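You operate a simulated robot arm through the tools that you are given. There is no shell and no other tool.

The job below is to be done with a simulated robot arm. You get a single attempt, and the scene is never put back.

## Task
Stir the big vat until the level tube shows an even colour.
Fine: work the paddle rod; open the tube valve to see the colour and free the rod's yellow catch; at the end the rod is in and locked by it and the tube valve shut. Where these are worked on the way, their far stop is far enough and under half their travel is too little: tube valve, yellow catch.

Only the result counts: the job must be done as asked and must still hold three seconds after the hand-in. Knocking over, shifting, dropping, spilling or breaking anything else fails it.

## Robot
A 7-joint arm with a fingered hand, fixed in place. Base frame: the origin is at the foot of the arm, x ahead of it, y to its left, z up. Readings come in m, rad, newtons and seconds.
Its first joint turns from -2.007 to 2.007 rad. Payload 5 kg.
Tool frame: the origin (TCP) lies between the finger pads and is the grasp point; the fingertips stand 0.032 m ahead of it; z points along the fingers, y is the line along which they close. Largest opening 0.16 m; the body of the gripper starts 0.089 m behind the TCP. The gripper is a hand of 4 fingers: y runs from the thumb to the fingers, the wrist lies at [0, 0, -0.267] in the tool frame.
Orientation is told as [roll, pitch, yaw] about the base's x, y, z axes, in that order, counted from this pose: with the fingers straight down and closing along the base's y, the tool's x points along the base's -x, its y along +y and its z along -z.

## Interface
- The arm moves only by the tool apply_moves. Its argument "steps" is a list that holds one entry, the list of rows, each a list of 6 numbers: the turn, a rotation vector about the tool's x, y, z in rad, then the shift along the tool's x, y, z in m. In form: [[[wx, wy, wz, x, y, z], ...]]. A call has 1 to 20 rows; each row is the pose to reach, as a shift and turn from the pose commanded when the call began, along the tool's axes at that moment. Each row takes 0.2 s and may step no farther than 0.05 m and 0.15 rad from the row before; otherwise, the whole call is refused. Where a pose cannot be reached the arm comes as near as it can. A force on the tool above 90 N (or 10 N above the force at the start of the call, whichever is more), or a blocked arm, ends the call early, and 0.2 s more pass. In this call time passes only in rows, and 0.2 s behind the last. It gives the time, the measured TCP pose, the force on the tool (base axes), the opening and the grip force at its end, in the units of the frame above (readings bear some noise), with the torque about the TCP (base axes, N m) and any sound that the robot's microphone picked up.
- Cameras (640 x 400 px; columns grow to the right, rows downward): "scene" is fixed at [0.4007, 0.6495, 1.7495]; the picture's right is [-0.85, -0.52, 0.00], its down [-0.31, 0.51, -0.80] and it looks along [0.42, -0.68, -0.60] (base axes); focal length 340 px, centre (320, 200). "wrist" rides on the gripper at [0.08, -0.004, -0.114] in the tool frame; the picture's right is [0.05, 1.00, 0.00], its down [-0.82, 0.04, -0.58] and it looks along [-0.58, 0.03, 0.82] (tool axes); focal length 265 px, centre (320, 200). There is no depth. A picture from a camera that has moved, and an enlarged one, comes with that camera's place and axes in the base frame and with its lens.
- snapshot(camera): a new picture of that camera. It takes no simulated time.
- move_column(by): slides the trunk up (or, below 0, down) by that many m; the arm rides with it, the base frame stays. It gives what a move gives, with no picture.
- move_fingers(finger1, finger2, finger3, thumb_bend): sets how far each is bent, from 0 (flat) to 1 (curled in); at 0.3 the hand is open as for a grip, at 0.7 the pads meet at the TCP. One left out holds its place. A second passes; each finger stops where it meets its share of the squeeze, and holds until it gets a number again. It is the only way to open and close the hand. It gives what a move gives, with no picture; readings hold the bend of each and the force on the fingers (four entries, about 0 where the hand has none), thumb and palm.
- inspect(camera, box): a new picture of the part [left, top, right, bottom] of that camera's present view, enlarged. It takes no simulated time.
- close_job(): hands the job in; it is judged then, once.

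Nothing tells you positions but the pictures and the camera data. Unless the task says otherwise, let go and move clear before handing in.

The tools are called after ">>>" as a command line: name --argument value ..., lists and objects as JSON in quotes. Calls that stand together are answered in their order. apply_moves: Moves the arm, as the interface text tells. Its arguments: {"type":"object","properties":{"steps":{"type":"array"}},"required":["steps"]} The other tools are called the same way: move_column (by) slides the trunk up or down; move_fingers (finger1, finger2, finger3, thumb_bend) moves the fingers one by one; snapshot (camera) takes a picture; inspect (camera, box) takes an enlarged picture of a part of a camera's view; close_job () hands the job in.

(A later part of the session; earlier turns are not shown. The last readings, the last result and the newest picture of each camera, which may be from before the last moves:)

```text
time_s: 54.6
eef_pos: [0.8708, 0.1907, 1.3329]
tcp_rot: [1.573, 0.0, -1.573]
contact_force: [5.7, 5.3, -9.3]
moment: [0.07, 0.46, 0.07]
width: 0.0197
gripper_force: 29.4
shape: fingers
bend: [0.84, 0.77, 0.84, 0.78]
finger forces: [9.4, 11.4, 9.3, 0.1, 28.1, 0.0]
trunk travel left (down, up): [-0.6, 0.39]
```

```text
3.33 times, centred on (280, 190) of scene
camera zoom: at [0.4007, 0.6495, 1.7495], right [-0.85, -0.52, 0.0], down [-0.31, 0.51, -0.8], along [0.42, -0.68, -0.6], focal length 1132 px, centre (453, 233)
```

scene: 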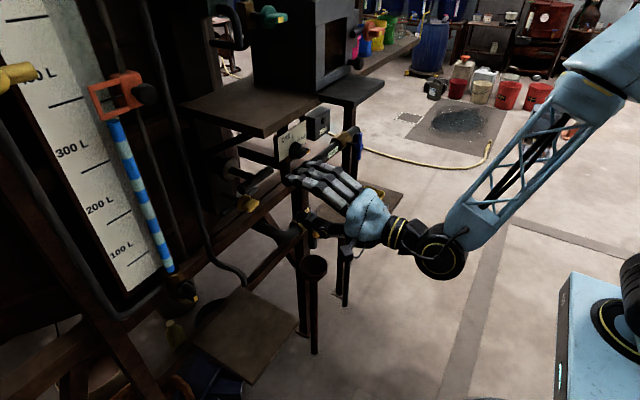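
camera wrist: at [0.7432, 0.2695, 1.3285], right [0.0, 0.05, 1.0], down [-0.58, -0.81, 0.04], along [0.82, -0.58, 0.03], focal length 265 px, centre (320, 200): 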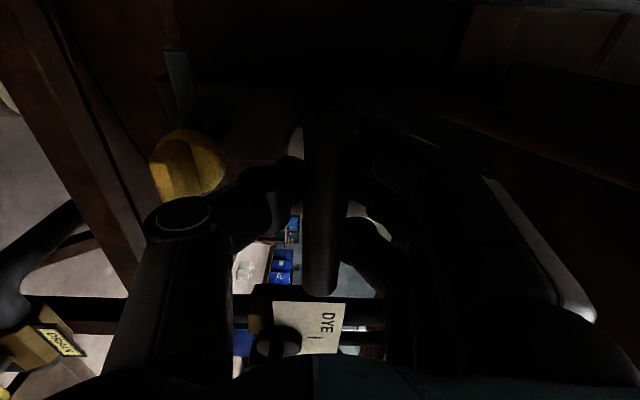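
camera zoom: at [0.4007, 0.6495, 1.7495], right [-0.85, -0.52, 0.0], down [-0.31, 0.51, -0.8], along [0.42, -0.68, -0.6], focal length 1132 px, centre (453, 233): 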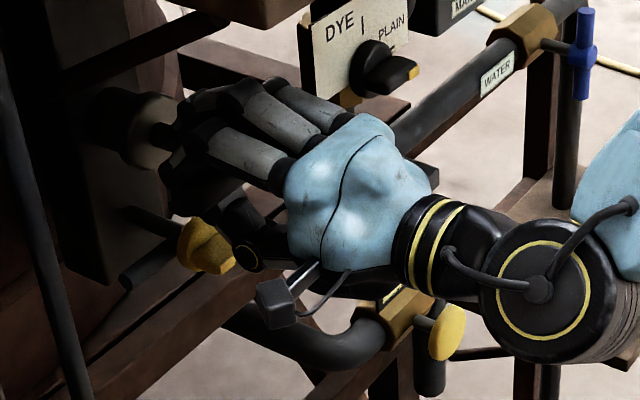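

The tube now shows one even blue. I'll look closely to confirm it's uniform and check how fully the rod is in.

>>> inspect --camera "scene" --box '[90, 90, 190, 190]'

>>> inspect --camera "scene" --box '[110, 180, 210, 290]'

>>> inspect --camera "scene" --box '[210, 140, 290, 220]'

```text
4.00 times, centred on (140, 140) of scene
camera zoom: at [0.4007, 0.6495, 1.7495], right [-0.85, -0.52, 0.0], down [-0.31, 0.51, -0.8], along [0.42, -0.68, -0.6], focal length 1358 px, centre (1040, 440)
```

zoom: 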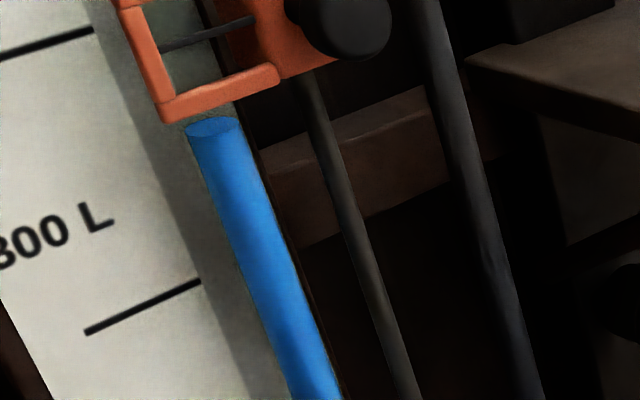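

```text
3.64 times, centred on (160, 235) of scene
camera zoom: at [0.4007, 0.6495, 1.7495], right [-0.85, -0.52, 0.0], down [-0.31, 0.51, -0.8], along [0.42, -0.68, -0.6], focal length 1235 px, centre (902, 73)
```

zoom: 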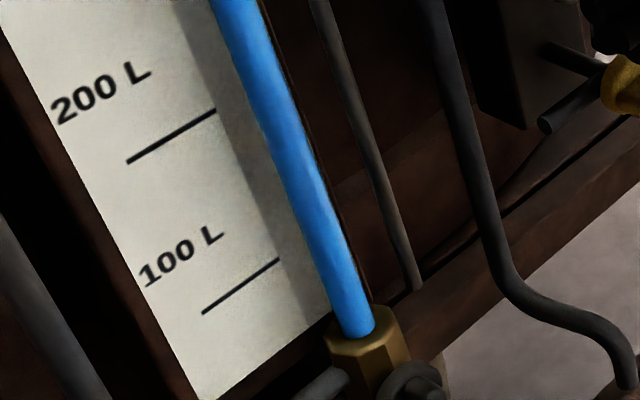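

```text
5.00 times, centred on (250, 180) of scene
camera zoom: at [0.4007, 0.6495, 1.7495], right [-0.85, -0.52, 0.0], down [-0.31, 0.51, -0.8], along [0.42, -0.68, -0.6], focal length 1698 px, centre (670, 300)
```

zoom: 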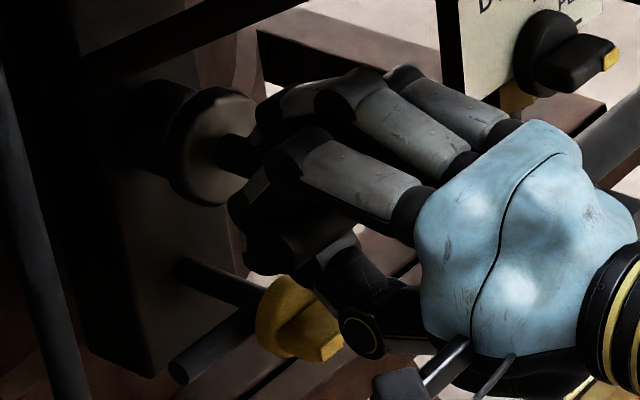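

The tube is uniformly blue. Before letting go I'll press the rod in gently to feel its inner stop.

>>> apply_moves --steps '[[[0, 0, 0, 0, 0, 0.004], [0, 0, 0, 0, 0, 0.008]]]'

>>> inspect --camera "scene" --box '[210, 140, 290, 220]'

```text
time_s: 55.2
eef_pos: [0.8733, 0.1913, 1.3335]
tcp_rot: [1.57, 0.0, -1.569]
contact_force: [-27.3, 0.4, -13.6]
moment: [0.1, 0.54, -0.04]
width: 0.0204
gripper_force: 29.0
shape: fingers
bend: [0.85, 0.77, 0.85, 0.79]
finger forces: [4.1, 13.5, 4.1, 0.0, 36.1, 0.0]
trunk travel left (down, up): [-0.6, 0.39]
```

```text
5.00 times, centred on (250, 180) of scene
camera zoom: at [0.4007, 0.6495, 1.7495], right [-0.85, -0.52, 0.0], down [-0.31, 0.51, -0.8], along [0.42, -0.68, -0.6], focal length 1698 px, centre (670, 300)
```

zoom: 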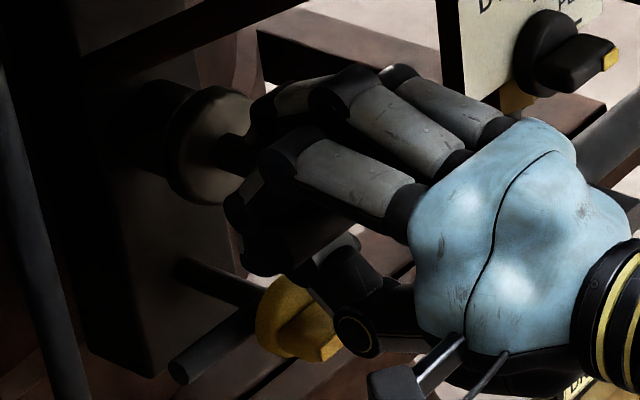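

The inner stop pushes back at 27 N, so the rod is fully in. I'll open the hand and back straight out.

>>> move_fingers --finger1 0.45 --finger2 0.45 --finger3 0.45 --thumb_bend 0.5

>>> apply_moves --steps '[[[0, 0, 0, 0, 0, -0.02], [0, 0, 0, 0, 0, -0.05], [0, 0, 0, 0, 0, -0.09], [0, 0, 0, 0, 0, -0.13], [0, 0, 0, 0, 0, -0.17]]]'

>>> inspect --camera "scene" --box '[210, 140, 290, 220]'

>>> inspect --camera "scene" --box '[0, 60, 240, 300]'

>>> snapshot --camera "wrist"

```text
time_s: 56.2
eef_pos: [0.8775, 0.1906, 1.3328]
tcp_rot: [1.572, 0.0, -1.572]
contact_force: [0.2, 0.4, 2.6]
moment: [0.0, -0.09, 0.01]
width: 0.0988
gripper_force: 0.8
shape: fingers
bend: [0.45, 0.45, 0.45, 0.5]
finger forces: [0.0, 0.0, 0.1, 0.0, 2.1, 0.0]
trunk travel left (down, up): [-0.6, 0.39]
```

```text
time_s: 57.4
eef_pos: [0.7039, 0.1897, 1.3358]
tcp_rot: [1.573, -0.002, -1.573]
contact_force: [-0.1, -0.5, 0.0]
moment: [-0.03, 0.06, 0.01]
width: 0.1002
gripper_force: 0.1
shape: fingers
bend: [0.45, 0.45, 0.45, 0.5]
finger forces: [0.0, 0.0, 0.1, 0.1, 0.1, 0.0]
trunk travel left (down, up): [-0.6, 0.39]
```

```text
5.00 times, centred on (250, 180) of scene
camera zoom: at [0.4007, 0.6495, 1.7495], right [-0.85, -0.52, 0.0], down [-0.31, 0.51, -0.8], along [0.42, -0.68, -0.6], focal length 1698 px, centre (670, 300)
```

zoom: 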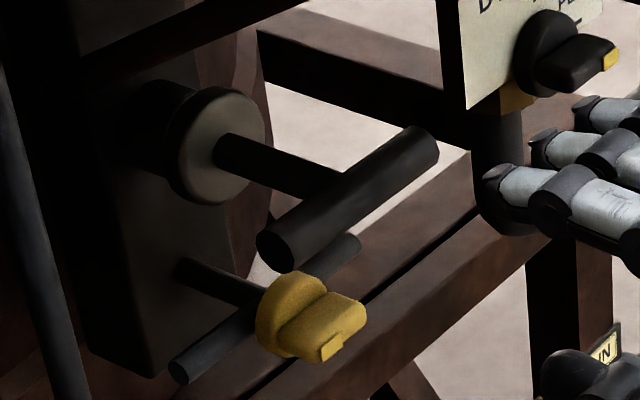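

```text
1.67 times, centred on (120, 180) of scene
camera zoom: at [0.4007, 0.6495, 1.7495], right [-0.85, -0.52, 0.0], down [-0.31, 0.51, -0.8], along [0.42, -0.68, -0.6], focal length 566 px, centre (653, 233)
```

zoom: 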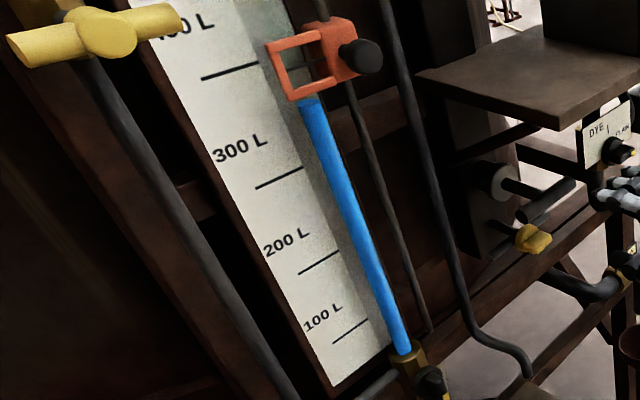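

```text
taken
camera wrist: at [0.5891, 0.2702, 1.3305], right [0.0, 0.05, 1.0], down [-0.58, -0.81, 0.04], along [0.82, -0.58, 0.03], focal length 265 px, centre (320, 200)
```

wrist: 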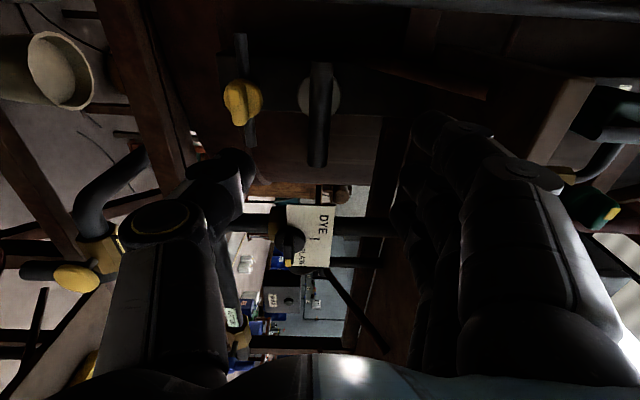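

The rod is fully in at its original place and the tube stays evenly blue. To lock it I'll pinch the catch knob (now level) and twist it back upright; first I go to a standoff in front of the knob.

>>> apply_moves --steps '[[[0, 0, 0, -0.001, -0.03, 0], [0, 0, 0, -0.002, -0.06, 0], [0, 0, 0, -0.003, -0.086, 0.01]]]'

>>> inspect --camera "wrist" --box '[230, 40, 430, 165]'

>>> snapshot --camera "wrist"

```text
time_s: 58.2
eef_pos: [0.7152, 0.1878, 1.2471]
tcp_rot: [1.572, 0.0, -1.573]
contact_force: [-0.3, 0.0, 0.5]
moment: [0.02, -0.02, 0.0]
width: 0.1009
gripper_force: 0.1
shape: fingers
bend: [0.45, 0.45, 0.45, 0.5]
finger forces: [0.0, 0.0, 0.0, 0.0, 0.1, 0.0]
trunk travel left (down, up): [-0.6, 0.39]
```

```text
3.20 times, centred on (330, 102) of wrist
camera zoom: at [0.6011, 0.2695, 1.2427], right [0.0, 0.05, 1.0], down [-0.58, -0.81, 0.04], along [0.82, -0.58, 0.03], focal length 849 px, centre (288, 512)
```

zoom: 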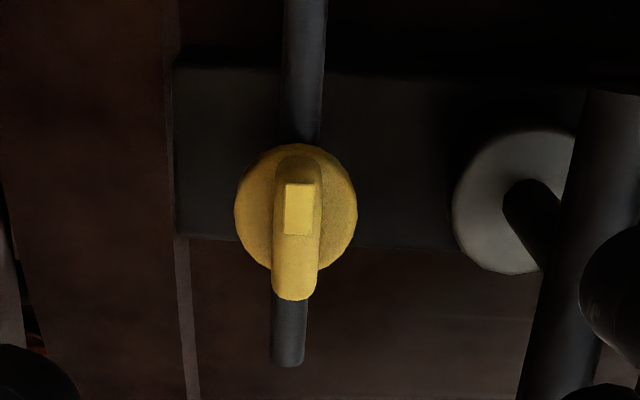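

```text
taken
camera wrist: at [0.6011, 0.2695, 1.2427], right [0.0, 0.05, 1.0], down [-0.58, -0.81, 0.04], along [0.82, -0.58, 0.03], focal length 265 px, centre (320, 200)
```

wrist: 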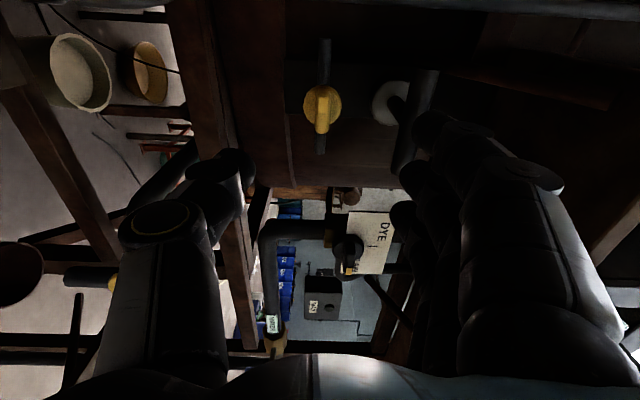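

The knob's axis is at (y 0.185, z 1.250) with its grip bar level, and the rod's bar passes above. I'll set a narrow pinch and approach below the T-bar.

>>> move_fingers --finger1 1.0 --finger2 0.57 --finger3 1.0 --thumb_bend 0.55

>>> apply_moves --steps '[[[0, 0, 0, -0.001, 0.001, 0.04], [0, 0, 0, -0.002, 0.002, 0.08], [0, 0, 0, -0.002, 0.002, 0.11], [0, 0, 0, -0.002, 0.002, 0.13]]]'

>>> inspect --camera "scene" --box '[200, 130, 320, 230]'

>>> snapshot --camera "wrist"

```text
time_s: 59.2
eef_pos: [0.7159, 0.1883, 1.2469]
tcp_rot: [1.571, -0.001, -1.572]
contact_force: [0.2, -0.1, 0.8]
moment: [0.02, 0.0, -0.01]
width: 0.0585
gripper_force: 0.0
shape: fingers
bend: [1.0, 0.56, 1.0, 0.55]
finger forces: [0.1, 0.1, 0.1, 0.0, 0.0, 0.0]
trunk travel left (down, up): [-0.6, 0.39]
```

```text
time_s: 60.2
eef_pos: [0.8468, 0.1855, 1.2504]
tcp_rot: [1.57, -0.001, -1.572]
contact_force: [0.6, 0.6, -0.1]
moment: [0.01, 0.0, 0.0]
width: 0.0585
gripper_force: 0.0
shape: fingers
bend: [1.0, 0.56, 1.0, 0.55]
finger forces: [0.0, 0.0, 0.1, 0.1, 0.0, 0.0]
trunk travel left (down, up): [-0.6, 0.39]
```

```text
4.00 times, centred on (260, 180) of scene
camera zoom: at [0.4007, 0.6495, 1.7495], right [-0.85, -0.52, 0.0], down [-0.31, 0.51, -0.8], along [0.42, -0.68, -0.6], focal length 1358 px, centre (560, 280)
```

zoom: 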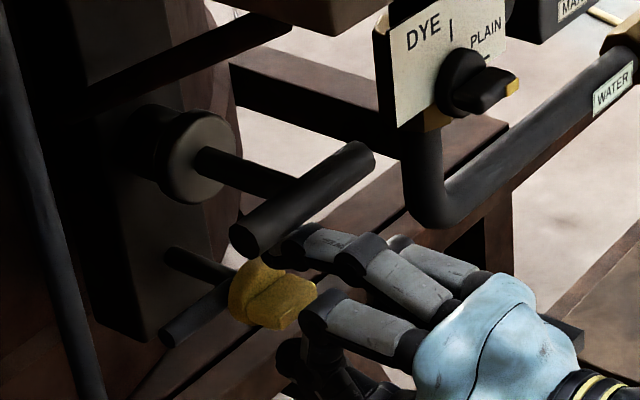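

```text
taken
camera wrist: at [0.7314, 0.2666, 1.2456], right [0.0, 0.05, 1.0], down [-0.58, -0.81, 0.04], along [0.82, -0.58, 0.03], focal length 265 px, centre (320, 200)
```

wrist: 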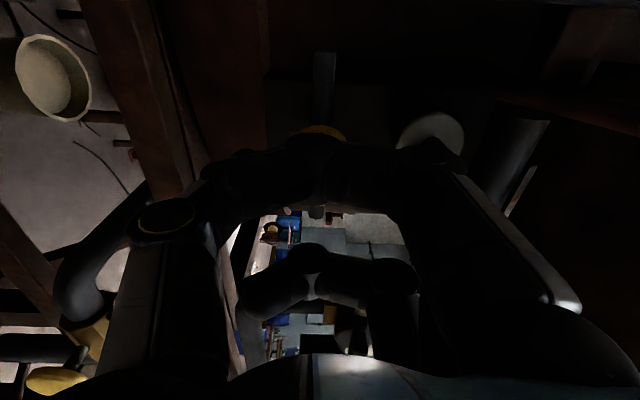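

The middle finger passes below the T-bar and above the knob, no contact. I'll go the last 14 mm and close the pinch.

>>> apply_moves --steps '[[[0, 0, 0, 0, -0.001, 0.005], [0, 0, 0, 0, -0.001, 0.01], [0, 0, 0, 0, -0.001, 0.014]]]'

>>> move_fingers --finger2 0.85 --thumb_bend 0.85

>>> inspect --camera "scene" --box '[200, 130, 320, 230]'

```text
time_s: 61.0
eef_pos: [0.8595, 0.185, 1.2492]
tcp_rot: [1.571, -0.001, -1.572]
contact_force: [0.1, -0.4, 0.2]
moment: [0.0, -0.02, 0.0]
width: 0.0585
gripper_force: 0.3
shape: fingers
bend: [1.0, 0.56, 1.0, 0.55]
finger forces: [0.0, 0.0, 0.0, 0.0, 0.0, 0.0]
trunk travel left (down, up): [-0.6, 0.39]
```

```text
time_s: 62.0
eef_pos: [0.8607, 0.1859, 1.2467]
tcp_rot: [1.568, 0.0, -1.573]
contact_force: [-10.6, -1.8, -18.7]
moment: [0.02, 0.56, -0.07]
width: 0.0497
gripper_force: 18.7
shape: fingers
bend: [1.0, 0.68, 1.0, 0.71]
finger forces: [0.1, 9.2, 0.1, 0.1, 28.7, 0.1]
trunk travel left (down, up): [-0.6, 0.39]
```

```text
4.00 times, centred on (260, 180) of scene
camera zoom: at [0.4007, 0.6495, 1.7495], right [-0.85, -0.52, 0.0], down [-0.31, 0.51, -0.8], along [0.42, -0.68, -0.6], focal length 1358 px, centre (560, 280)
```

zoom: 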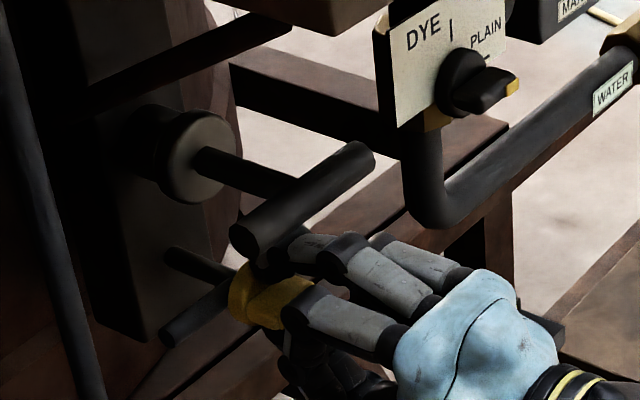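

The pinch holds the knob. I'll twist it back (clockwise from the robot) in steps, watching torque and clearance.

>>> apply_moves --steps '[[[0, 0, 0.1, 0, 0, 0], [0, 0, 0.2, 0, 0, 0], [0, 0, 0.3, 0, 0, 0], [0, 0, 0.4, 0, 0, 0]]]'

>>> inspect --camera "scene" --box '[200, 130, 320, 230]'

```text
time_s: 63.0
eef_pos: [0.8602, 0.1868, 1.2474]
tcp_rot: [1.568, 0.401, -1.573]
contact_force: [-17.8, -0.3, -23.4]
moment: [-0.04, 0.72, 0.01]
width: 0.0494
gripper_force: 21.0
shape: fingers
bend: [1.0, 0.69, 1.0, 0.71]
finger forces: [0.0, 10.8, 0.0, 0.0, 31.4, 0.1]
trunk travel left (down, up): [-0.6, 0.39]
```

```text
4.00 times, centred on (260, 180) of scene
camera zoom: at [0.4007, 0.6495, 1.7495], right [-0.85, -0.52, 0.0], down [-0.31, 0.51, -0.8], along [0.42, -0.68, -0.6], focal length 1358 px, centre (560, 280)
```

zoom: 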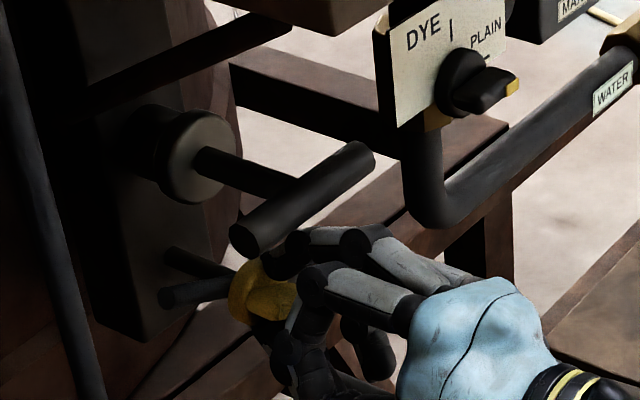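

The bar's left arm is rising with the turn. I'll keep twisting.

>>> apply_moves --steps '[[[0, 0, 0.1, 0, 0, 0], [0, 0, 0.2, 0, 0, 0], [0, 0, 0.3, 0, 0, 0], [0, 0, 0.4, 0, 0, 0]]]'

>>> inspect --camera "scene" --box '[200, 130, 320, 230]'

```text
time_s: 64.0
eef_pos: [0.8581, 0.1944, 1.2582]
tcp_rot: [1.553, 0.796, -1.592]
contact_force: [-8.2, 7.9, -22.3]
moment: [0.27, 0.81, 0.39]
width: 0.0494
gripper_force: 18.8
shape: fingers
bend: [1.0, 0.7, 1.0, 0.71]
finger forces: [0.0, 9.2, 0.0, 0.0, 28.5, 0.0]
out of reach, approached as far as the arm can: row 4
trunk travel left (down, up): [-0.6, 0.39]
```

```text
4.00 times, centred on (260, 180) of scene
camera zoom: at [0.4007, 0.6495, 1.7495], right [-0.85, -0.52, 0.0], down [-0.31, 0.51, -0.8], along [0.42, -0.68, -0.6], focal length 1358 px, centre (560, 280)
```

zoom: 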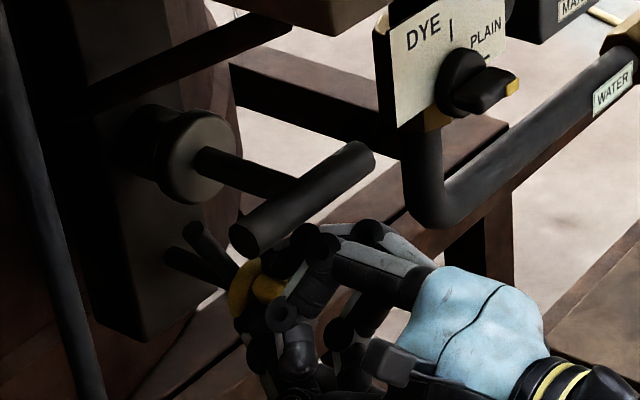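

The wrist is at its roll limit with the catch turned roughly halfway back. I'll release, back off, and re-grip from the opposite roll to finish the turn.

>>> move_fingers --finger2 0.56 --thumb_bend 0.55

>>> apply_moves --steps '[[[0, 0, 0, 0, 0, -0.015], [0, 0, 0, 0, 0, -0.04], [0, 0, 0, 0, 0, -0.08], [0, 0, 0, 0, 0, -0.12], [0, 0, 0, 0, 0, -0.15]]]'

>>> inspect --camera "scene" --box '[200, 130, 320, 230]'

```text
time_s: 65.0
eef_pos: [0.8598, 0.1918, 1.26]
tcp_rot: [1.551, 0.797, -1.594]
contact_force: [-0.2, 0.4, -1.2]
moment: [0.01, 0.0, -0.02]
width: 0.0586
gripper_force: 0.0
shape: fingers
bend: [1.0, 0.56, 1.0, 0.55]
finger forces: [0.0, 0.0, 0.0, 0.1, 0.1, 0.0]
trunk travel left (down, up): [-0.6, 0.39]
```

```text
time_s: 66.2
eef_pos: [0.7073, 0.1917, 1.2601]
tcp_rot: [1.572, 0.8, -1.574]
contact_force: [-1.4, -0.7, -0.3]
moment: [-0.01, 0.01, -0.04]
width: 0.0583
gripper_force: 0.0
shape: fingers
bend: [1.0, 0.56, 1.0, 0.55]
finger forces: [0.1, 0.0, 0.0, 0.1, 0.0, 0.0]
trunk travel left (down, up): [-0.6, 0.39]
```

```text
4.00 times, centred on (260, 180) of scene
camera zoom: at [0.4007, 0.6495, 1.7495], right [-0.85, -0.52, 0.0], down [-0.31, 0.51, -0.8], along [0.42, -0.68, -0.6], focal length 1358 px, centre (560, 280)
```

zoom: 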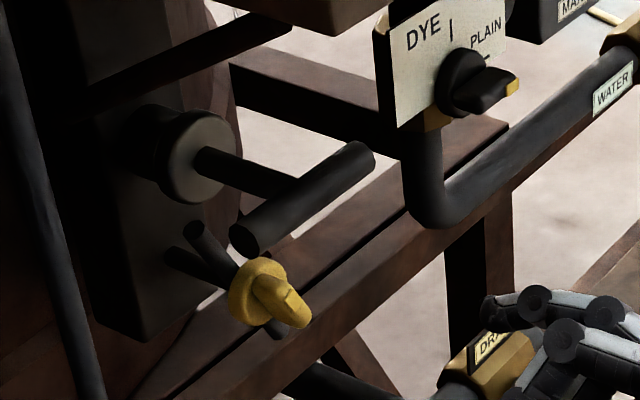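

The catch stands part-way back, its upper arm still leaning left. I'll roll the hand to the other side at this standoff and measure the remaining angle.

>>> apply_moves --steps '[[[0, 0, -0.148, -0.001, 0, 0], [0, 0, -0.296, -0.002, 0, 0], [0, 0, -0.444, -0.003, 0, 0], [0, 0, -0.592, -0.004, 0, 0], [0, 0, -0.74, -0.005, 0, 0], [0, 0, -0.888, -0.006, 0, 0], [0, 0, -1.036, -0.007, 0, 0], [0, 0, -1.184, -0.008, -0.001, 0], [0, 0, -1.332, -0.009, -0.001, 0], [0, 0, -1.48, -0.01, -0.001, 0], [0, 0, -1.628, -0.011, -0.001, 0], [0, 0, -1.776, -0.012, -0.002, 0], [0, 0, -1.924, -0.012, -0.002, 0], [0, 0, -2.072, -0.012, -0.002, 0], [0, 0, -2.22, -0.012, -0.002, 0], [0, 0, -2.368, -0.012, -0.002, 0]]]'

>>> move_fingers --finger1 0.25 --finger2 0.3 --finger3 0.25 --thumb_bend 0.4

>>> snapshot --camera "wrist"

>>> inspect --camera "wrist" --box '[240, 60, 400, 180]'

```text
time_s: 69.6
eef_pos: [0.7088, 0.1863, 1.2486]
tcp_rot: [1.96, -1.571, -1.961]
contact_force: [0.5, -0.5, -0.4]
moment: [-0.03, -0.01, -0.01]
width: 0.0582
gripper_force: 0.0
shape: fingers
bend: [1.0, 0.56, 1.0, 0.55]
finger forces: [0.0, 0.0, 0.0, 0.0, 0.0, 0.1]
trunk travel left (down, up): [-0.6, 0.39]
```

```text
time_s: 70.6
eef_pos: [0.7093, 0.1855, 1.2488]
tcp_rot: [1.648, -1.568, -1.65]
contact_force: [0.6, 0.5, 0.0]
moment: [0.01, -0.01, -0.03]
width: 0.1568
gripper_force: 0.1
shape: fingers
bend: [0.25, 0.3, 0.25, 0.4]
finger forces: [0.0, 0.1, 0.1, 0.0, 0.0, 0.1]
trunk travel left (down, up): [-0.6, 0.39]
```

```text
taken
camera wrist: at [0.5941, 0.1825, 1.168], right [0.0, 1.0, -0.05], down [-0.58, 0.04, 0.82], along [0.82, 0.03, 0.58], focal length 265 px, centre (320, 200)
```

wrist: 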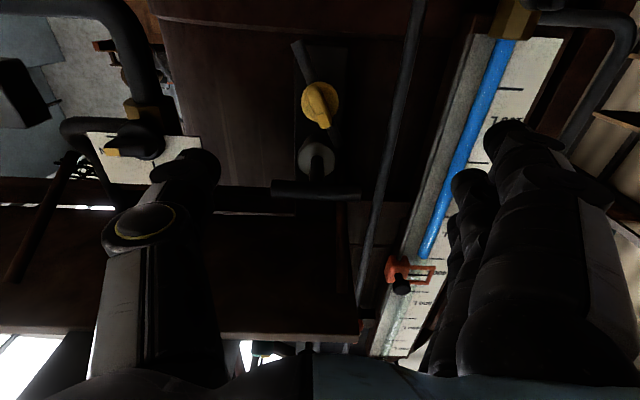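

```text
3.33 times, centred on (320, 120) of wrist
camera zoom: at [0.5941, 0.1825, 1.168], right [0.0, 1.0, -0.05], down [-0.58, 0.04, 0.82], along [0.82, 0.03, 0.58], focal length 885 px, centre (320, 467)
```

zoom: 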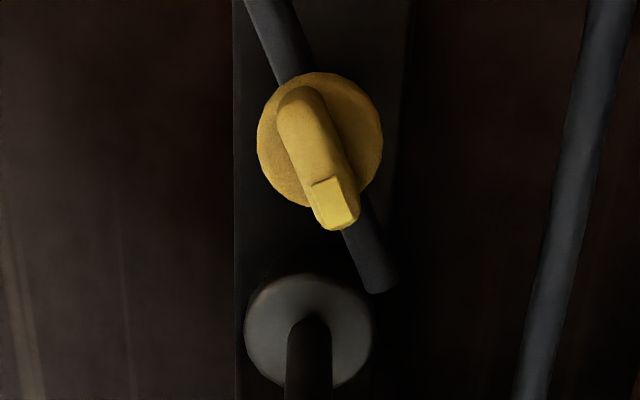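

The catch is about 25° short of upright. I'll roll the hand to match, set the narrow pinch, and approach the knob again.

>>> move_fingers --finger1 1.0 --finger2 0.56 --finger3 1.0 --thumb_bend 0.56

>>> apply_moves --steps '[[[0, 0, -0.14, -0.001, -0.0005, 0.03], [0, 0, -0.28, -0.0015, -0.0005, 0.06], [0, 0, -0.42, -0.0015, -0.0005, 0.09], [0, 0, -0.42, -0.0015, -0.0005, 0.12], [0, 0, -0.42, -0.0015, -0.0005, 0.138]]]'

>>> inspect --camera "scene" --box '[200, 130, 320, 230]'

>>> snapshot --camera "wrist"

```text
time_s: 71.6
eef_pos: [0.7091, 0.1855, 1.248]
tcp_rot: [1.661, -1.568, -1.663]
contact_force: [1.0, 0.3, 0.4]
moment: [0.01, 0.01, 0.02]
width: 0.0578
gripper_force: 0.0
shape: fingers
bend: [1.0, 0.56, 1.0, 0.56]
finger forces: [0.1, 0.0, 0.0, 0.0, 0.1, 0.1]
trunk travel left (down, up): [-0.6, 0.39]
```

```text
time_s: 72.8
eef_pos: [0.8467, 0.1838, 1.2499]
tcp_rot: [-1.571, -1.155, 1.569]
contact_force: [0.3, 0.5, 0.0]
moment: [0.0, -0.02, 0.01]
width: 0.0579
gripper_force: 0.0
shape: fingers
bend: [1.0, 0.56, 1.0, 0.56]
finger forces: [0.0, 0.1, 0.0, 0.0, 0.0, 0.0]
trunk travel left (down, up): [-0.6, 0.39]
```

```text
4.00 times, centred on (260, 180) of scene
camera zoom: at [0.4007, 0.6495, 1.7495], right [-0.85, -0.52, 0.0], down [-0.31, 0.51, -0.8], along [0.42, -0.68, -0.6], focal length 1358 px, centre (560, 280)
```

zoom: 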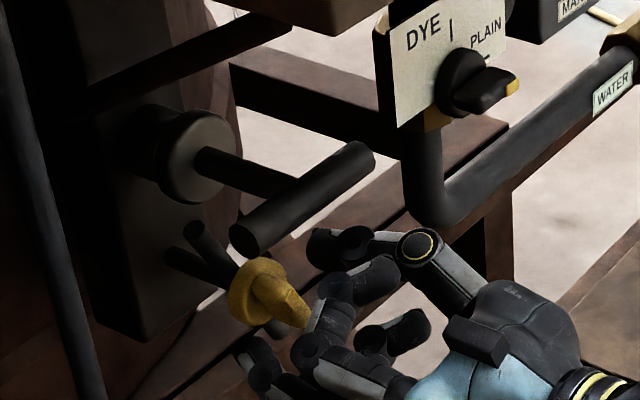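

```text
taken
camera wrist: at [0.7318, 0.1474, 1.1774], right [0.0, 0.89, -0.45], down [-0.58, 0.37, 0.73], along [0.82, 0.26, 0.51], focal length 265 px, centre (320, 200)
```

wrist: 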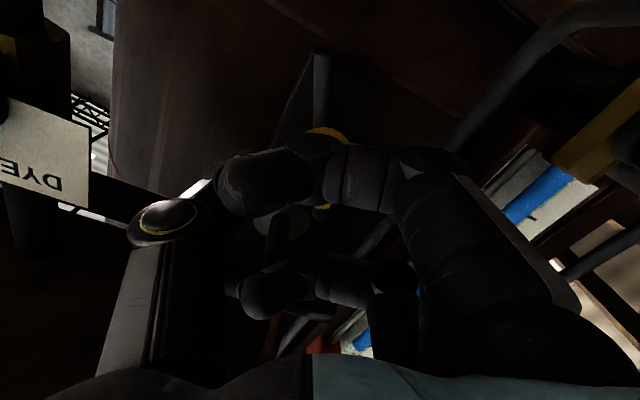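

The thumb (upper right) and middle finger (lower left) bracket the tilted knob. I'll move in the last 14 mm and pinch.

>>> apply_moves --steps '[[[0, 0, 0, 0, 0.001, 0.005], [0, 0, 0, 0, 0.001, 0.01], [0, 0, 0, 0, 0.001, 0.014]]]'

>>> move_fingers --finger2 0.85 --thumb_bend 0.85

>>> inspect --camera "scene" --box '[200, 130, 320, 230]'

```text
time_s: 73.6
eef_pos: [0.8604, 0.1853, 1.2499]
tcp_rot: [-1.572, -1.152, 1.569]
contact_force: [-0.2, -0.6, 0.0]
moment: [0.01, 0.0, 0.0]
width: 0.0578
gripper_force: 0.1
shape: fingers
bend: [1.0, 0.56, 1.0, 0.56]
finger forces: [0.1, 0.0, 0.0, 0.0, 0.1, 0.1]
trunk travel left (down, up): [-0.6, 0.39]
```

```text
time_s: 74.6
eef_pos: [0.8605, 0.1824, 1.2505]
tcp_rot: [-1.576, -1.154, 1.57]
contact_force: [-2.9, -16.8, 7.8]
moment: [0.04, -0.25, -0.55]
width: 0.049
gripper_force: 19.1
shape: fingers
bend: [1.0, 0.62, 1.0, 0.73]
finger forces: [0.0, 9.0, 0.0, 0.0, 29.0, 0.0]
trunk travel left (down, up): [-0.6, 0.39]
```

```text
4.00 times, centred on (260, 180) of scene
camera zoom: at [0.4007, 0.6495, 1.7495], right [-0.85, -0.52, 0.0], down [-0.31, 0.51, -0.8], along [0.42, -0.68, -0.6], focal length 1358 px, centre (560, 280)
```

zoom: 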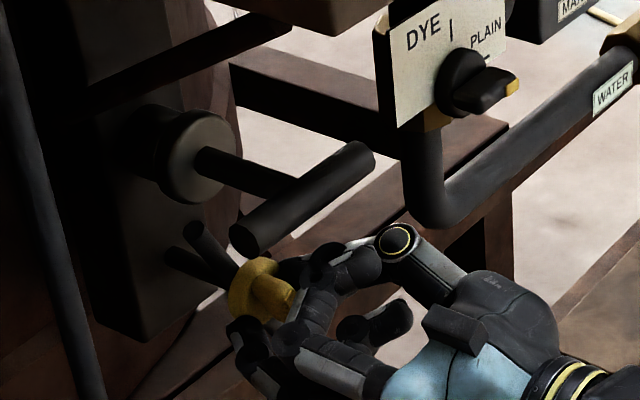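

Gripped. I'll turn it upright and a bit beyond to feel the locking stop.

>>> apply_moves --steps '[[[0, 0, 0.1, 0, 0.001, 0], [0, 0, 0.2, 0, 0.002, 0], [0, 0, 0.3, 0, 0.003, 0], [0, 0, 0.4, 0, 0.003, 0]]]'

>>> inspect --camera "scene" --box '[200, 130, 320, 230]'

```text
time_s: 75.6
eef_pos: [0.8595, 0.184, 1.2491]
tcp_rot: [-1.598, -1.558, 1.592]
contact_force: [-5.7, -24.5, 5.7]
moment: [-0.03, -0.17, -0.9]
width: 0.049
gripper_force: 19.5
shape: fingers
bend: [1.0, 0.62, 1.0, 0.73]
finger forces: [0.0, 5.9, 0.0, 0.0, 33.6, 0.0]
trunk travel left (down, up): [-0.6, 0.39]
```

```text
4.00 times, centred on (260, 180) of scene
camera zoom: at [0.4007, 0.6495, 1.7495], right [-0.85, -0.52, 0.0], down [-0.31, 0.51, -0.8], along [0.42, -0.68, -0.6], focal length 1358 px, centre (560, 280)
```

zoom: 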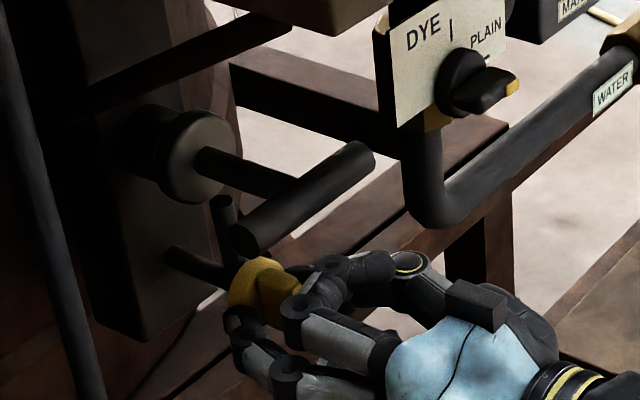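

The bar is almost upright (its top within a few pixels of the starting position). A little more to reach the stop.

>>> apply_moves --steps '[[[0, 0, 0.08, 0, 0, 0], [0, 0, 0.16, 0, 0, 0]]]'

>>> inspect --camera "scene" --box '[200, 130, 320, 230]'

```text
time_s: 76.2
eef_pos: [0.8595, 0.184, 1.2473]
tcp_rot: [1.572, -1.423, -1.576]
contact_force: [-4.6, -24.6, 4.2]
moment: [-0.14, -0.12, -0.87]
width: 0.0487
gripper_force: 18.9
shape: fingers
bend: [1.0, 0.63, 1.0, 0.73]
finger forces: [0.1, 6.5, 0.1, 0.1, 31.5, 0.1]
trunk travel left (down, up): [-0.6, 0.39]
```

```text
4.00 times, centred on (260, 180) of scene
camera zoom: at [0.4007, 0.6495, 1.7495], right [-0.85, -0.52, 0.0], down [-0.31, 0.51, -0.8], along [0.42, -0.68, -0.6], focal length 1358 px, centre (560, 280)
```

zoom: 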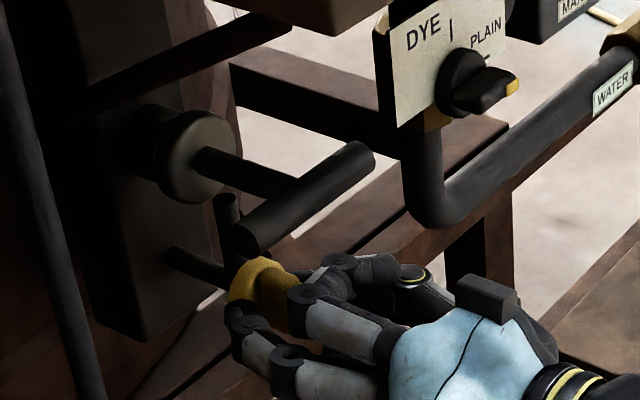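

Torque has risen to 0.14 Nm and the bar top sits exactly where it was at the start. One more small nudge to confirm it's at the stop.

>>> apply_moves --steps '[[[0, 0, 0.1, 0, 0, 0]]]'

>>> inspect --camera "scene" --box '[200, 130, 320, 230]'

```text
time_s: 76.6
eef_pos: [0.8601, 0.1854, 1.2474]
tcp_rot: [1.573, -1.324, -1.577]
contact_force: [-6.9, -25.5, 1.7]
moment: [-0.37, -0.08, -0.81]
width: 0.0488
gripper_force: 20.6
shape: fingers
bend: [1.0, 0.64, 1.0, 0.73]
finger forces: [0.0, 8.1, 0.0, 0.1, 32.7, 0.1]
trunk travel left (down, up): [-0.6, 0.39]
```

```text
4.00 times, centred on (260, 180) of scene
camera zoom: at [0.4007, 0.6495, 1.7495], right [-0.85, -0.52, 0.0], down [-0.31, 0.51, -0.8], along [0.42, -0.68, -0.6], focal length 1358 px, centre (560, 280)
```

zoom: 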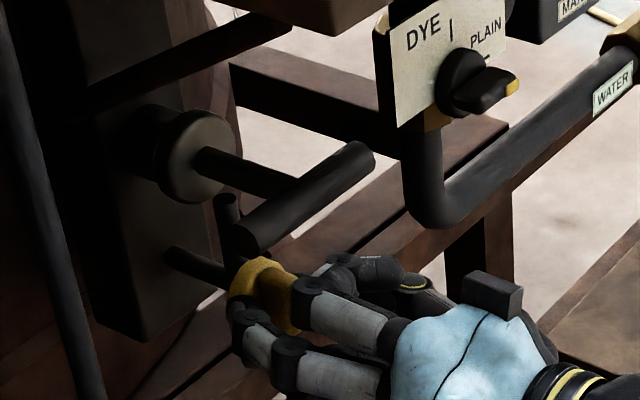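

The catch is hard against its locking stop. I'll unwind the strain, release and back away.

>>> apply_moves --steps '[[[0, 0, -0.08, 0, 0, 0], [0, 0, -0.14, 0, 0, 0]]]'

>>> move_fingers --finger2 0.54 --thumb_bend 0.54

>>> apply_moves --steps '[[[0, 0, 0, 0, 0, -0.015], [0, 0, 0, 0, 0, -0.04], [0, 0, 0, 0, 0, -0.08], [0, 0, 0, 0, 0, -0.12], [0, 0, 0, 0, 0, -0.15]]]'

>>> inspect --camera "scene" --box '[210, 140, 290, 220]'

```text
time_s: 77.2
eef_pos: [0.8592, 0.1852, 1.2477]
tcp_rot: [1.561, -1.464, -1.564]
contact_force: [-8.3, -23.2, -3.8]
moment: [0.1, 0.15, -0.78]
width: 0.0491
gripper_force: 19.0
shape: fingers
bend: [1.0, 0.64, 1.0, 0.73]
finger forces: [0.0, 7.6, 0.0, 0.0, 31.1, 0.0]
trunk travel left (down, up): [-0.6, 0.39]
```

```text
time_s: 78.2
eef_pos: [0.8581, 0.1888, 1.2501]
tcp_rot: [1.603, -1.468, -1.606]
contact_force: [-41.7, 7.2, -0.2]
moment: [-0.02, 0.12, -0.7]
width: 0.0528
gripper_force: 20.9
shape: fingers
bend: [1.0, 0.54, 1.0, 0.61]
finger forces: [0.0, 0.0, 0.0, 0.1, 40.9, 0.0]
trunk travel left (down, up): [-0.6, 0.39]
```

```text
time_s: 79.4
eef_pos: [0.7108, 0.1878, 1.2483]
tcp_rot: [1.582, -1.469, -1.588]
contact_force: [-0.7, -0.6, 0.6]
moment: [-0.01, 0.02, 0.02]
width: 0.0589
gripper_force: 0.0
shape: fingers
bend: [1.0, 0.54, 1.0, 0.54]
finger forces: [0.1, 0.0, 0.0, 0.0, 0.0, 0.1]
trunk travel left (down, up): [-0.6, 0.39]
```

```text
5.00 times, centred on (250, 180) of scene
camera zoom: at [0.4007, 0.6495, 1.7495], right [-0.85, -0.52, 0.0], down [-0.31, 0.51, -0.8], along [0.42, -0.68, -0.6], focal length 1698 px, centre (670, 300)
```

zoom: 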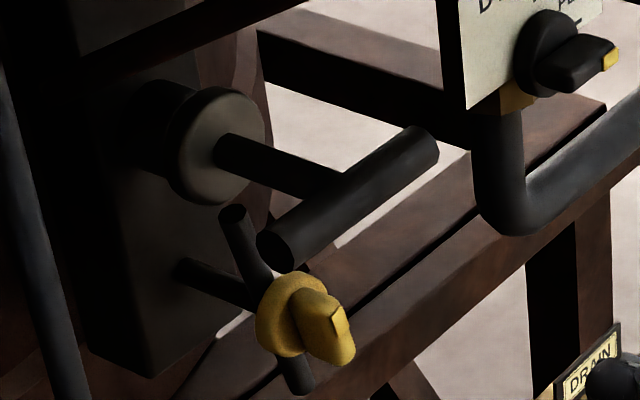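

The thumb dragged the catch back about 10° when opening, so it isn't fully locked yet. I'll push it home instead with the closed beak, from the right side of its lower arm; first to a standoff.

>>> move_fingers --finger1 1.0 --finger2 0.7 --finger3 1.0 --thumb_bend 0.7

>>> apply_moves --steps '[[[0, 0, -0.05, 0.026, -0.029, 0], [0, 0, -0.1, 0.0524, -0.0585, 0]]]'

>>> apply_moves --steps '[[[0, -0.1, 0, 0, 0, 0.02], [0, -0.2, 0, 0, 0, 0.05], [0, -0.3, 0, 0, 0, 0.08], [0, -0.3, 0, 0, 0, 0.11], [0, -0.3, 0, 0, 0, 0.14]]]'

>>> inspect --camera "scene" --box '[200, 130, 320, 230]'

>>> snapshot --camera "wrist"

```text
time_s: 80.4
eef_pos: [0.7109, 0.1892, 1.2478]
tcp_rot: [1.575, -1.469, -1.577]
contact_force: [-0.6, 0.2, -0.2]
moment: [0.01, 0.0, 0.03]
width: 0.0505
gripper_force: 0.0
shape: fingers
bend: [1.0, 0.7, 1.0, 0.7]
finger forces: [0.0, 0.0, 0.0, 0.0, 0.1, 0.1]
trunk travel left (down, up): [-0.6, 0.39]
```

```text
time_s: 81.0
eef_pos: [0.7126, 0.1354, 1.1916]
tcp_rot: [1.345, -1.568, -1.347]
contact_force: [-0.3, -0.9, -0.3]
moment: [-0.03, 0.01, 0.02]
width: 0.0505
gripper_force: 0.1
shape: fingers
bend: [1.0, 0.7, 1.0, 0.7]
finger forces: [0.0, 0.0, 0.1, 0.0, 0.0, 0.0]
trunk travel left (down, up): [-0.6, 0.39]
```

```text
time_s: 82.2
eef_pos: [0.8507, 0.1363, 1.1876]
tcp_rot: [3.129, -1.27, -3.134]
contact_force: [0.2, 0.6, 0.0]
moment: [0.02, 0.03, -0.02]
width: 0.0507
gripper_force: 0.0
shape: fingers
bend: [1.0, 0.7, 1.0, 0.7]
finger forces: [0.1, 0.0, 0.0, 0.0, 0.1, 0.0]
trunk travel left (down, up): [-0.6, 0.39]
```

```text
4.00 times, centred on (260, 180) of scene
camera zoom: at [0.4007, 0.6495, 1.7495], right [-0.85, -0.52, 0.0], down [-0.31, 0.51, -0.8], along [0.42, -0.68, -0.6], focal length 1358 px, centre (560, 280)
```

zoom: 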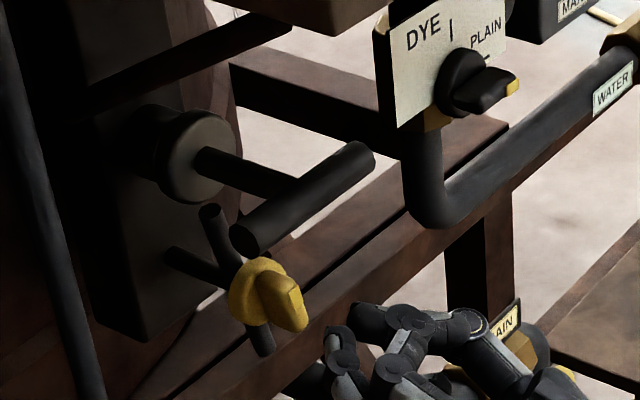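

```text
taken
camera wrist: at [0.7655, 0.1327, 1.0774], right [0.02, 1.0, -0.05], down [-0.79, 0.04, 0.61], along [0.61, 0.03, 0.79], focal length 265 px, centre (320, 200)
```

wrist: 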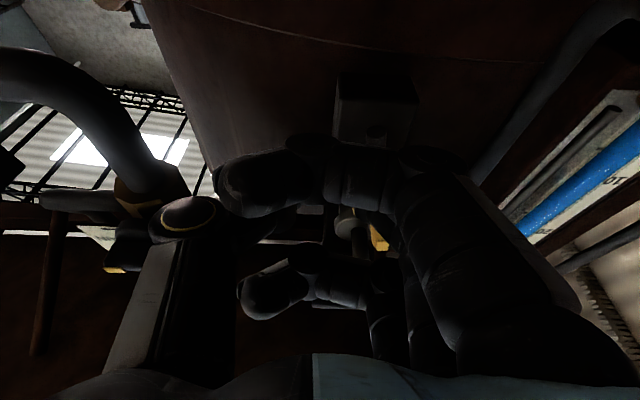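

Clear so far, right of the bar's lower arm. I'll advance alongside it, then push left gently.

>>> apply_moves --steps '[[[0, 0, 0, 0.0063, 0, 0.0237], [0, 0, 0, 0.0126, 0, 0.0474], [0, 0, 0, 0.0126, 0.008, 0.0474], [0, 0, 0, 0.0126, 0.014, 0.0474]]]'

>>> inspect --camera "scene" --box '[200, 130, 320, 230]'

```text
time_s: 83.2
eef_pos: [0.8997, 0.1452, 1.1904]
tcp_rot: [3.13, -1.273, -3.137]
contact_force: [-8.4, -11.3, -4.3]
moment: [-0.13, 0.02, 0.18]
width: 0.0508
gripper_force: 7.5
shape: fingers
bend: [1.0, 0.71, 1.0, 0.7]
finger forces: [0.0, 14.1, 0.0, 0.0, 0.0, 0.0]
trunk travel left (down, up): [-0.6, 0.39]
```

```text
4.00 times, centred on (260, 180) of scene
camera zoom: at [0.4007, 0.6495, 1.7495], right [-0.85, -0.52, 0.0], down [-0.31, 0.51, -0.8], along [0.42, -0.68, -0.6], focal length 1358 px, centre (560, 280)
```

zoom: 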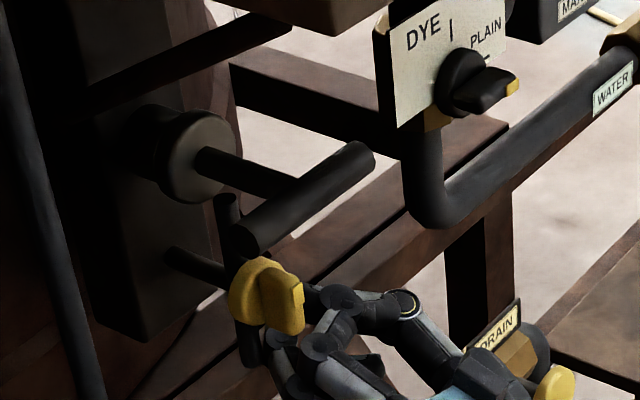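

The push stops firmly at 14 N with the bar upright exactly as at the start: locked. I'll step off to the right and withdraw.

>>> apply_moves --steps '[[[0, 0, 0, 0, -0.008, 0], [0, 0, 0, 0, -0.018, 0], [0, 0, 0, -0.006, -0.018, -0.02], [0, 0, 0, -0.018, -0.018, -0.06], [0, 0, 0, -0.03, -0.018, -0.1], [0, 0, 0, -0.042, -0.018, -0.14], [0, 0, 0, -0.054, -0.018, -0.18]]]'

>>> inspect --camera "scene" --box '[210, 140, 290, 220]'

>>> snapshot --camera "scene"

```text
time_s: 84.8
eef_pos: [0.7112, 0.1338, 1.1901]
tcp_rot: [3.131, -1.269, -3.134]
contact_force: [0.8, -0.5, 0.1]
moment: [0.03, 0.01, 0.02]
width: 0.0505
gripper_force: 0.1
shape: fingers
bend: [1.0, 0.7, 1.0, 0.7]
finger forces: [0.0, 0.0, 0.1, 0.1, 0.0, 0.0]
trunk travel left (down, up): [-0.6, 0.39]
```

```text
5.00 times, centred on (250, 180) of scene
camera zoom: at [0.4007, 0.6495, 1.7495], right [-0.85, -0.52, 0.0], down [-0.31, 0.51, -0.8], along [0.42, -0.68, -0.6], focal length 1698 px, centre (670, 300)
```

zoom: 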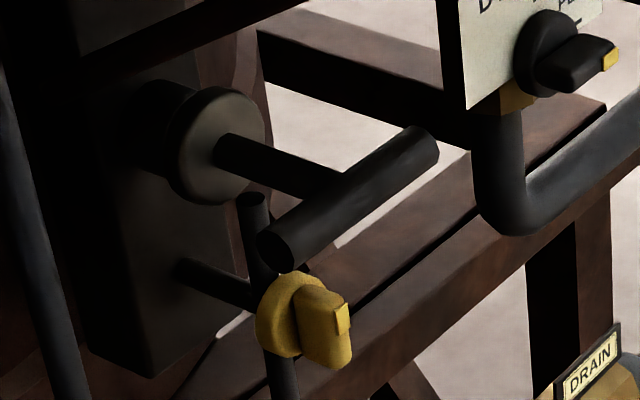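

```text
taken
```

scene: 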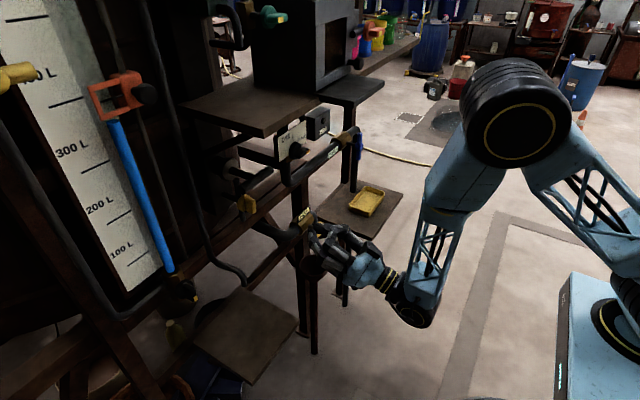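

The catch and rod now match their starting, locked position, and the tube is evenly blue. Last is closing the tube valve; I'll move in front of it with the hand level and the pinch half open.

>>> apply_moves --steps '[[[0, 0.05, 0, 0.01, 0.043, 0], [0, 0.1, 0, 0.02, 0.086, 0], [0, 0.15, 0, 0.03, 0.129, 0], [0, 0.2, 0, 0.04, 0.172, 0], [0, 0.25, 0, 0.05, 0.215, 0.001], [0, 0.3, 0, 0.0591, 0.256, 0.0016]]]'

>>> move_fingers --finger1 0.25 --finger2 0.3 --finger3 0.25 --thumb_bend 0.4

>>> snapshot --camera "wrist"

>>> inspect --camera "wrist" --box '[240, 40, 400, 160]'

```text
time_s: 86.2
eef_pos: [0.7333, 0.3871, 1.1344]
tcp_rot: [1.325, -1.569, -1.324]
contact_force: [-0.5, 0.7, -0.5]
moment: [-0.01, -0.01, -0.02]
width: 0.0508
gripper_force: 0.0
shape: fingers
bend: [1.0, 0.7, 1.0, 0.7]
finger forces: [0.0, 0.0, 0.1, 0.0, 0.0, 0.0]
trunk travel left (down, up): [-0.6, 0.39]
```

```text
time_s: 87.2
eef_pos: [0.7338, 0.3875, 1.1355]
tcp_rot: [1.651, -1.569, -1.655]
contact_force: [-0.1, -0.5, 1.7]
moment: [0.01, -0.01, 0.0]
width: 0.1569
gripper_force: 0.0
shape: fingers
bend: [0.25, 0.3, 0.25, 0.4]
finger forces: [0.0, 0.0, 0.1, 0.1, 0.0, 0.0]
trunk travel left (down, up): [-0.6, 0.39]
```

```text
taken
camera wrist: at [0.6184, 0.3839, 1.0546], right [0.0, 1.0, -0.05], down [-0.58, 0.04, 0.82], along [0.82, 0.03, 0.58], focal length 265 px, centre (320, 200)
```

wrist: 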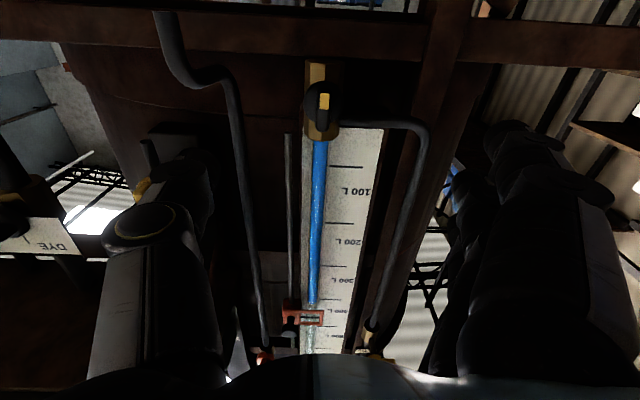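

```text
3.33 times, centred on (320, 100) of wrist
camera zoom: at [0.6184, 0.3839, 1.0546], right [0.0, 1.0, -0.05], down [-0.58, 0.04, 0.82], along [0.82, 0.03, 0.58], focal length 885 px, centre (320, 533)
```

zoom: 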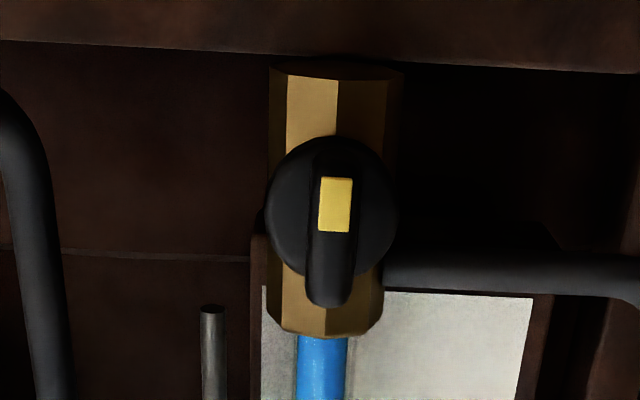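

The valve knob stands upright with its marker down, axis at about (y 0.391, z 1.134). I'll set the pinch and approach it.

>>> move_fingers --finger1 1.0 --finger2 0.52 --finger3 1.0 --thumb_bend 0.52

>>> apply_moves --steps '[[[0, 0, 0, 0.0, 0.002, 0.035], [0, 0, 0, 0.0, 0.004, 0.07], [0, 0, 0, 0.0, 0.004, 0.1], [0, 0, 0, 0.0, 0.004, 0.115], [0, 0, 0, 0.0, 0.004, 0.122], [0, 0, 0, 0.0, 0.004, 0.128]]]'

>>> inspect --camera "scene" --box '[140, 240, 260, 330]'

```text
time_s: 88.2
eef_pos: [0.7336, 0.3868, 1.1347]
tcp_rot: [1.671, -1.568, -1.672]
contact_force: [0.0, -0.5, -0.2]
moment: [-0.02, 0.01, 0.02]
width: 0.0603
gripper_force: 0.2
shape: fingers
bend: [1.0, 0.52, 1.0, 0.52]
finger forces: [0.1, 0.1, 0.0, 0.0, 0.1, 0.0]
trunk travel left (down, up): [-0.6, 0.39]
```

```text
time_s: 89.6
eef_pos: [0.861, 0.3912, 1.1359]
tcp_rot: [1.577, -1.567, -1.578]
contact_force: [0.1, -0.2, -0.1]
moment: [-0.03, -0.02, 0.0]
width: 0.0606
gripper_force: 0.1
shape: fingers
bend: [1.0, 0.52, 1.0, 0.52]
finger forces: [0.0, 0.0, 0.0, 0.1, 0.0, 0.0]
trunk travel left (down, up): [-0.6, 0.39]
```

```text
4.44 times, centred on (200, 285) of scene
camera zoom: at [0.4007, 0.6495, 1.7495], right [-0.85, -0.52, 0.0], down [-0.31, 0.51, -0.8], along [0.42, -0.68, -0.6], focal length 1509 px, centre (853, -178)
```

zoom: 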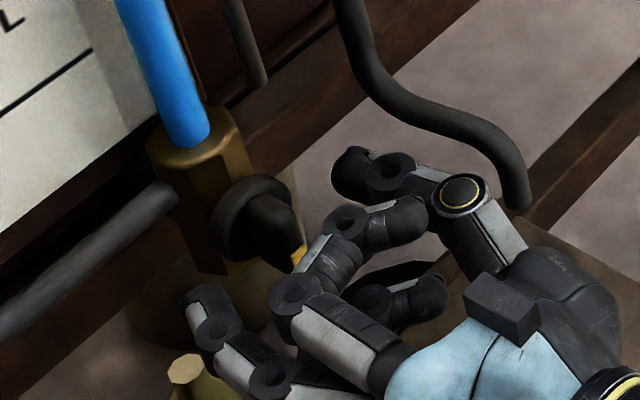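

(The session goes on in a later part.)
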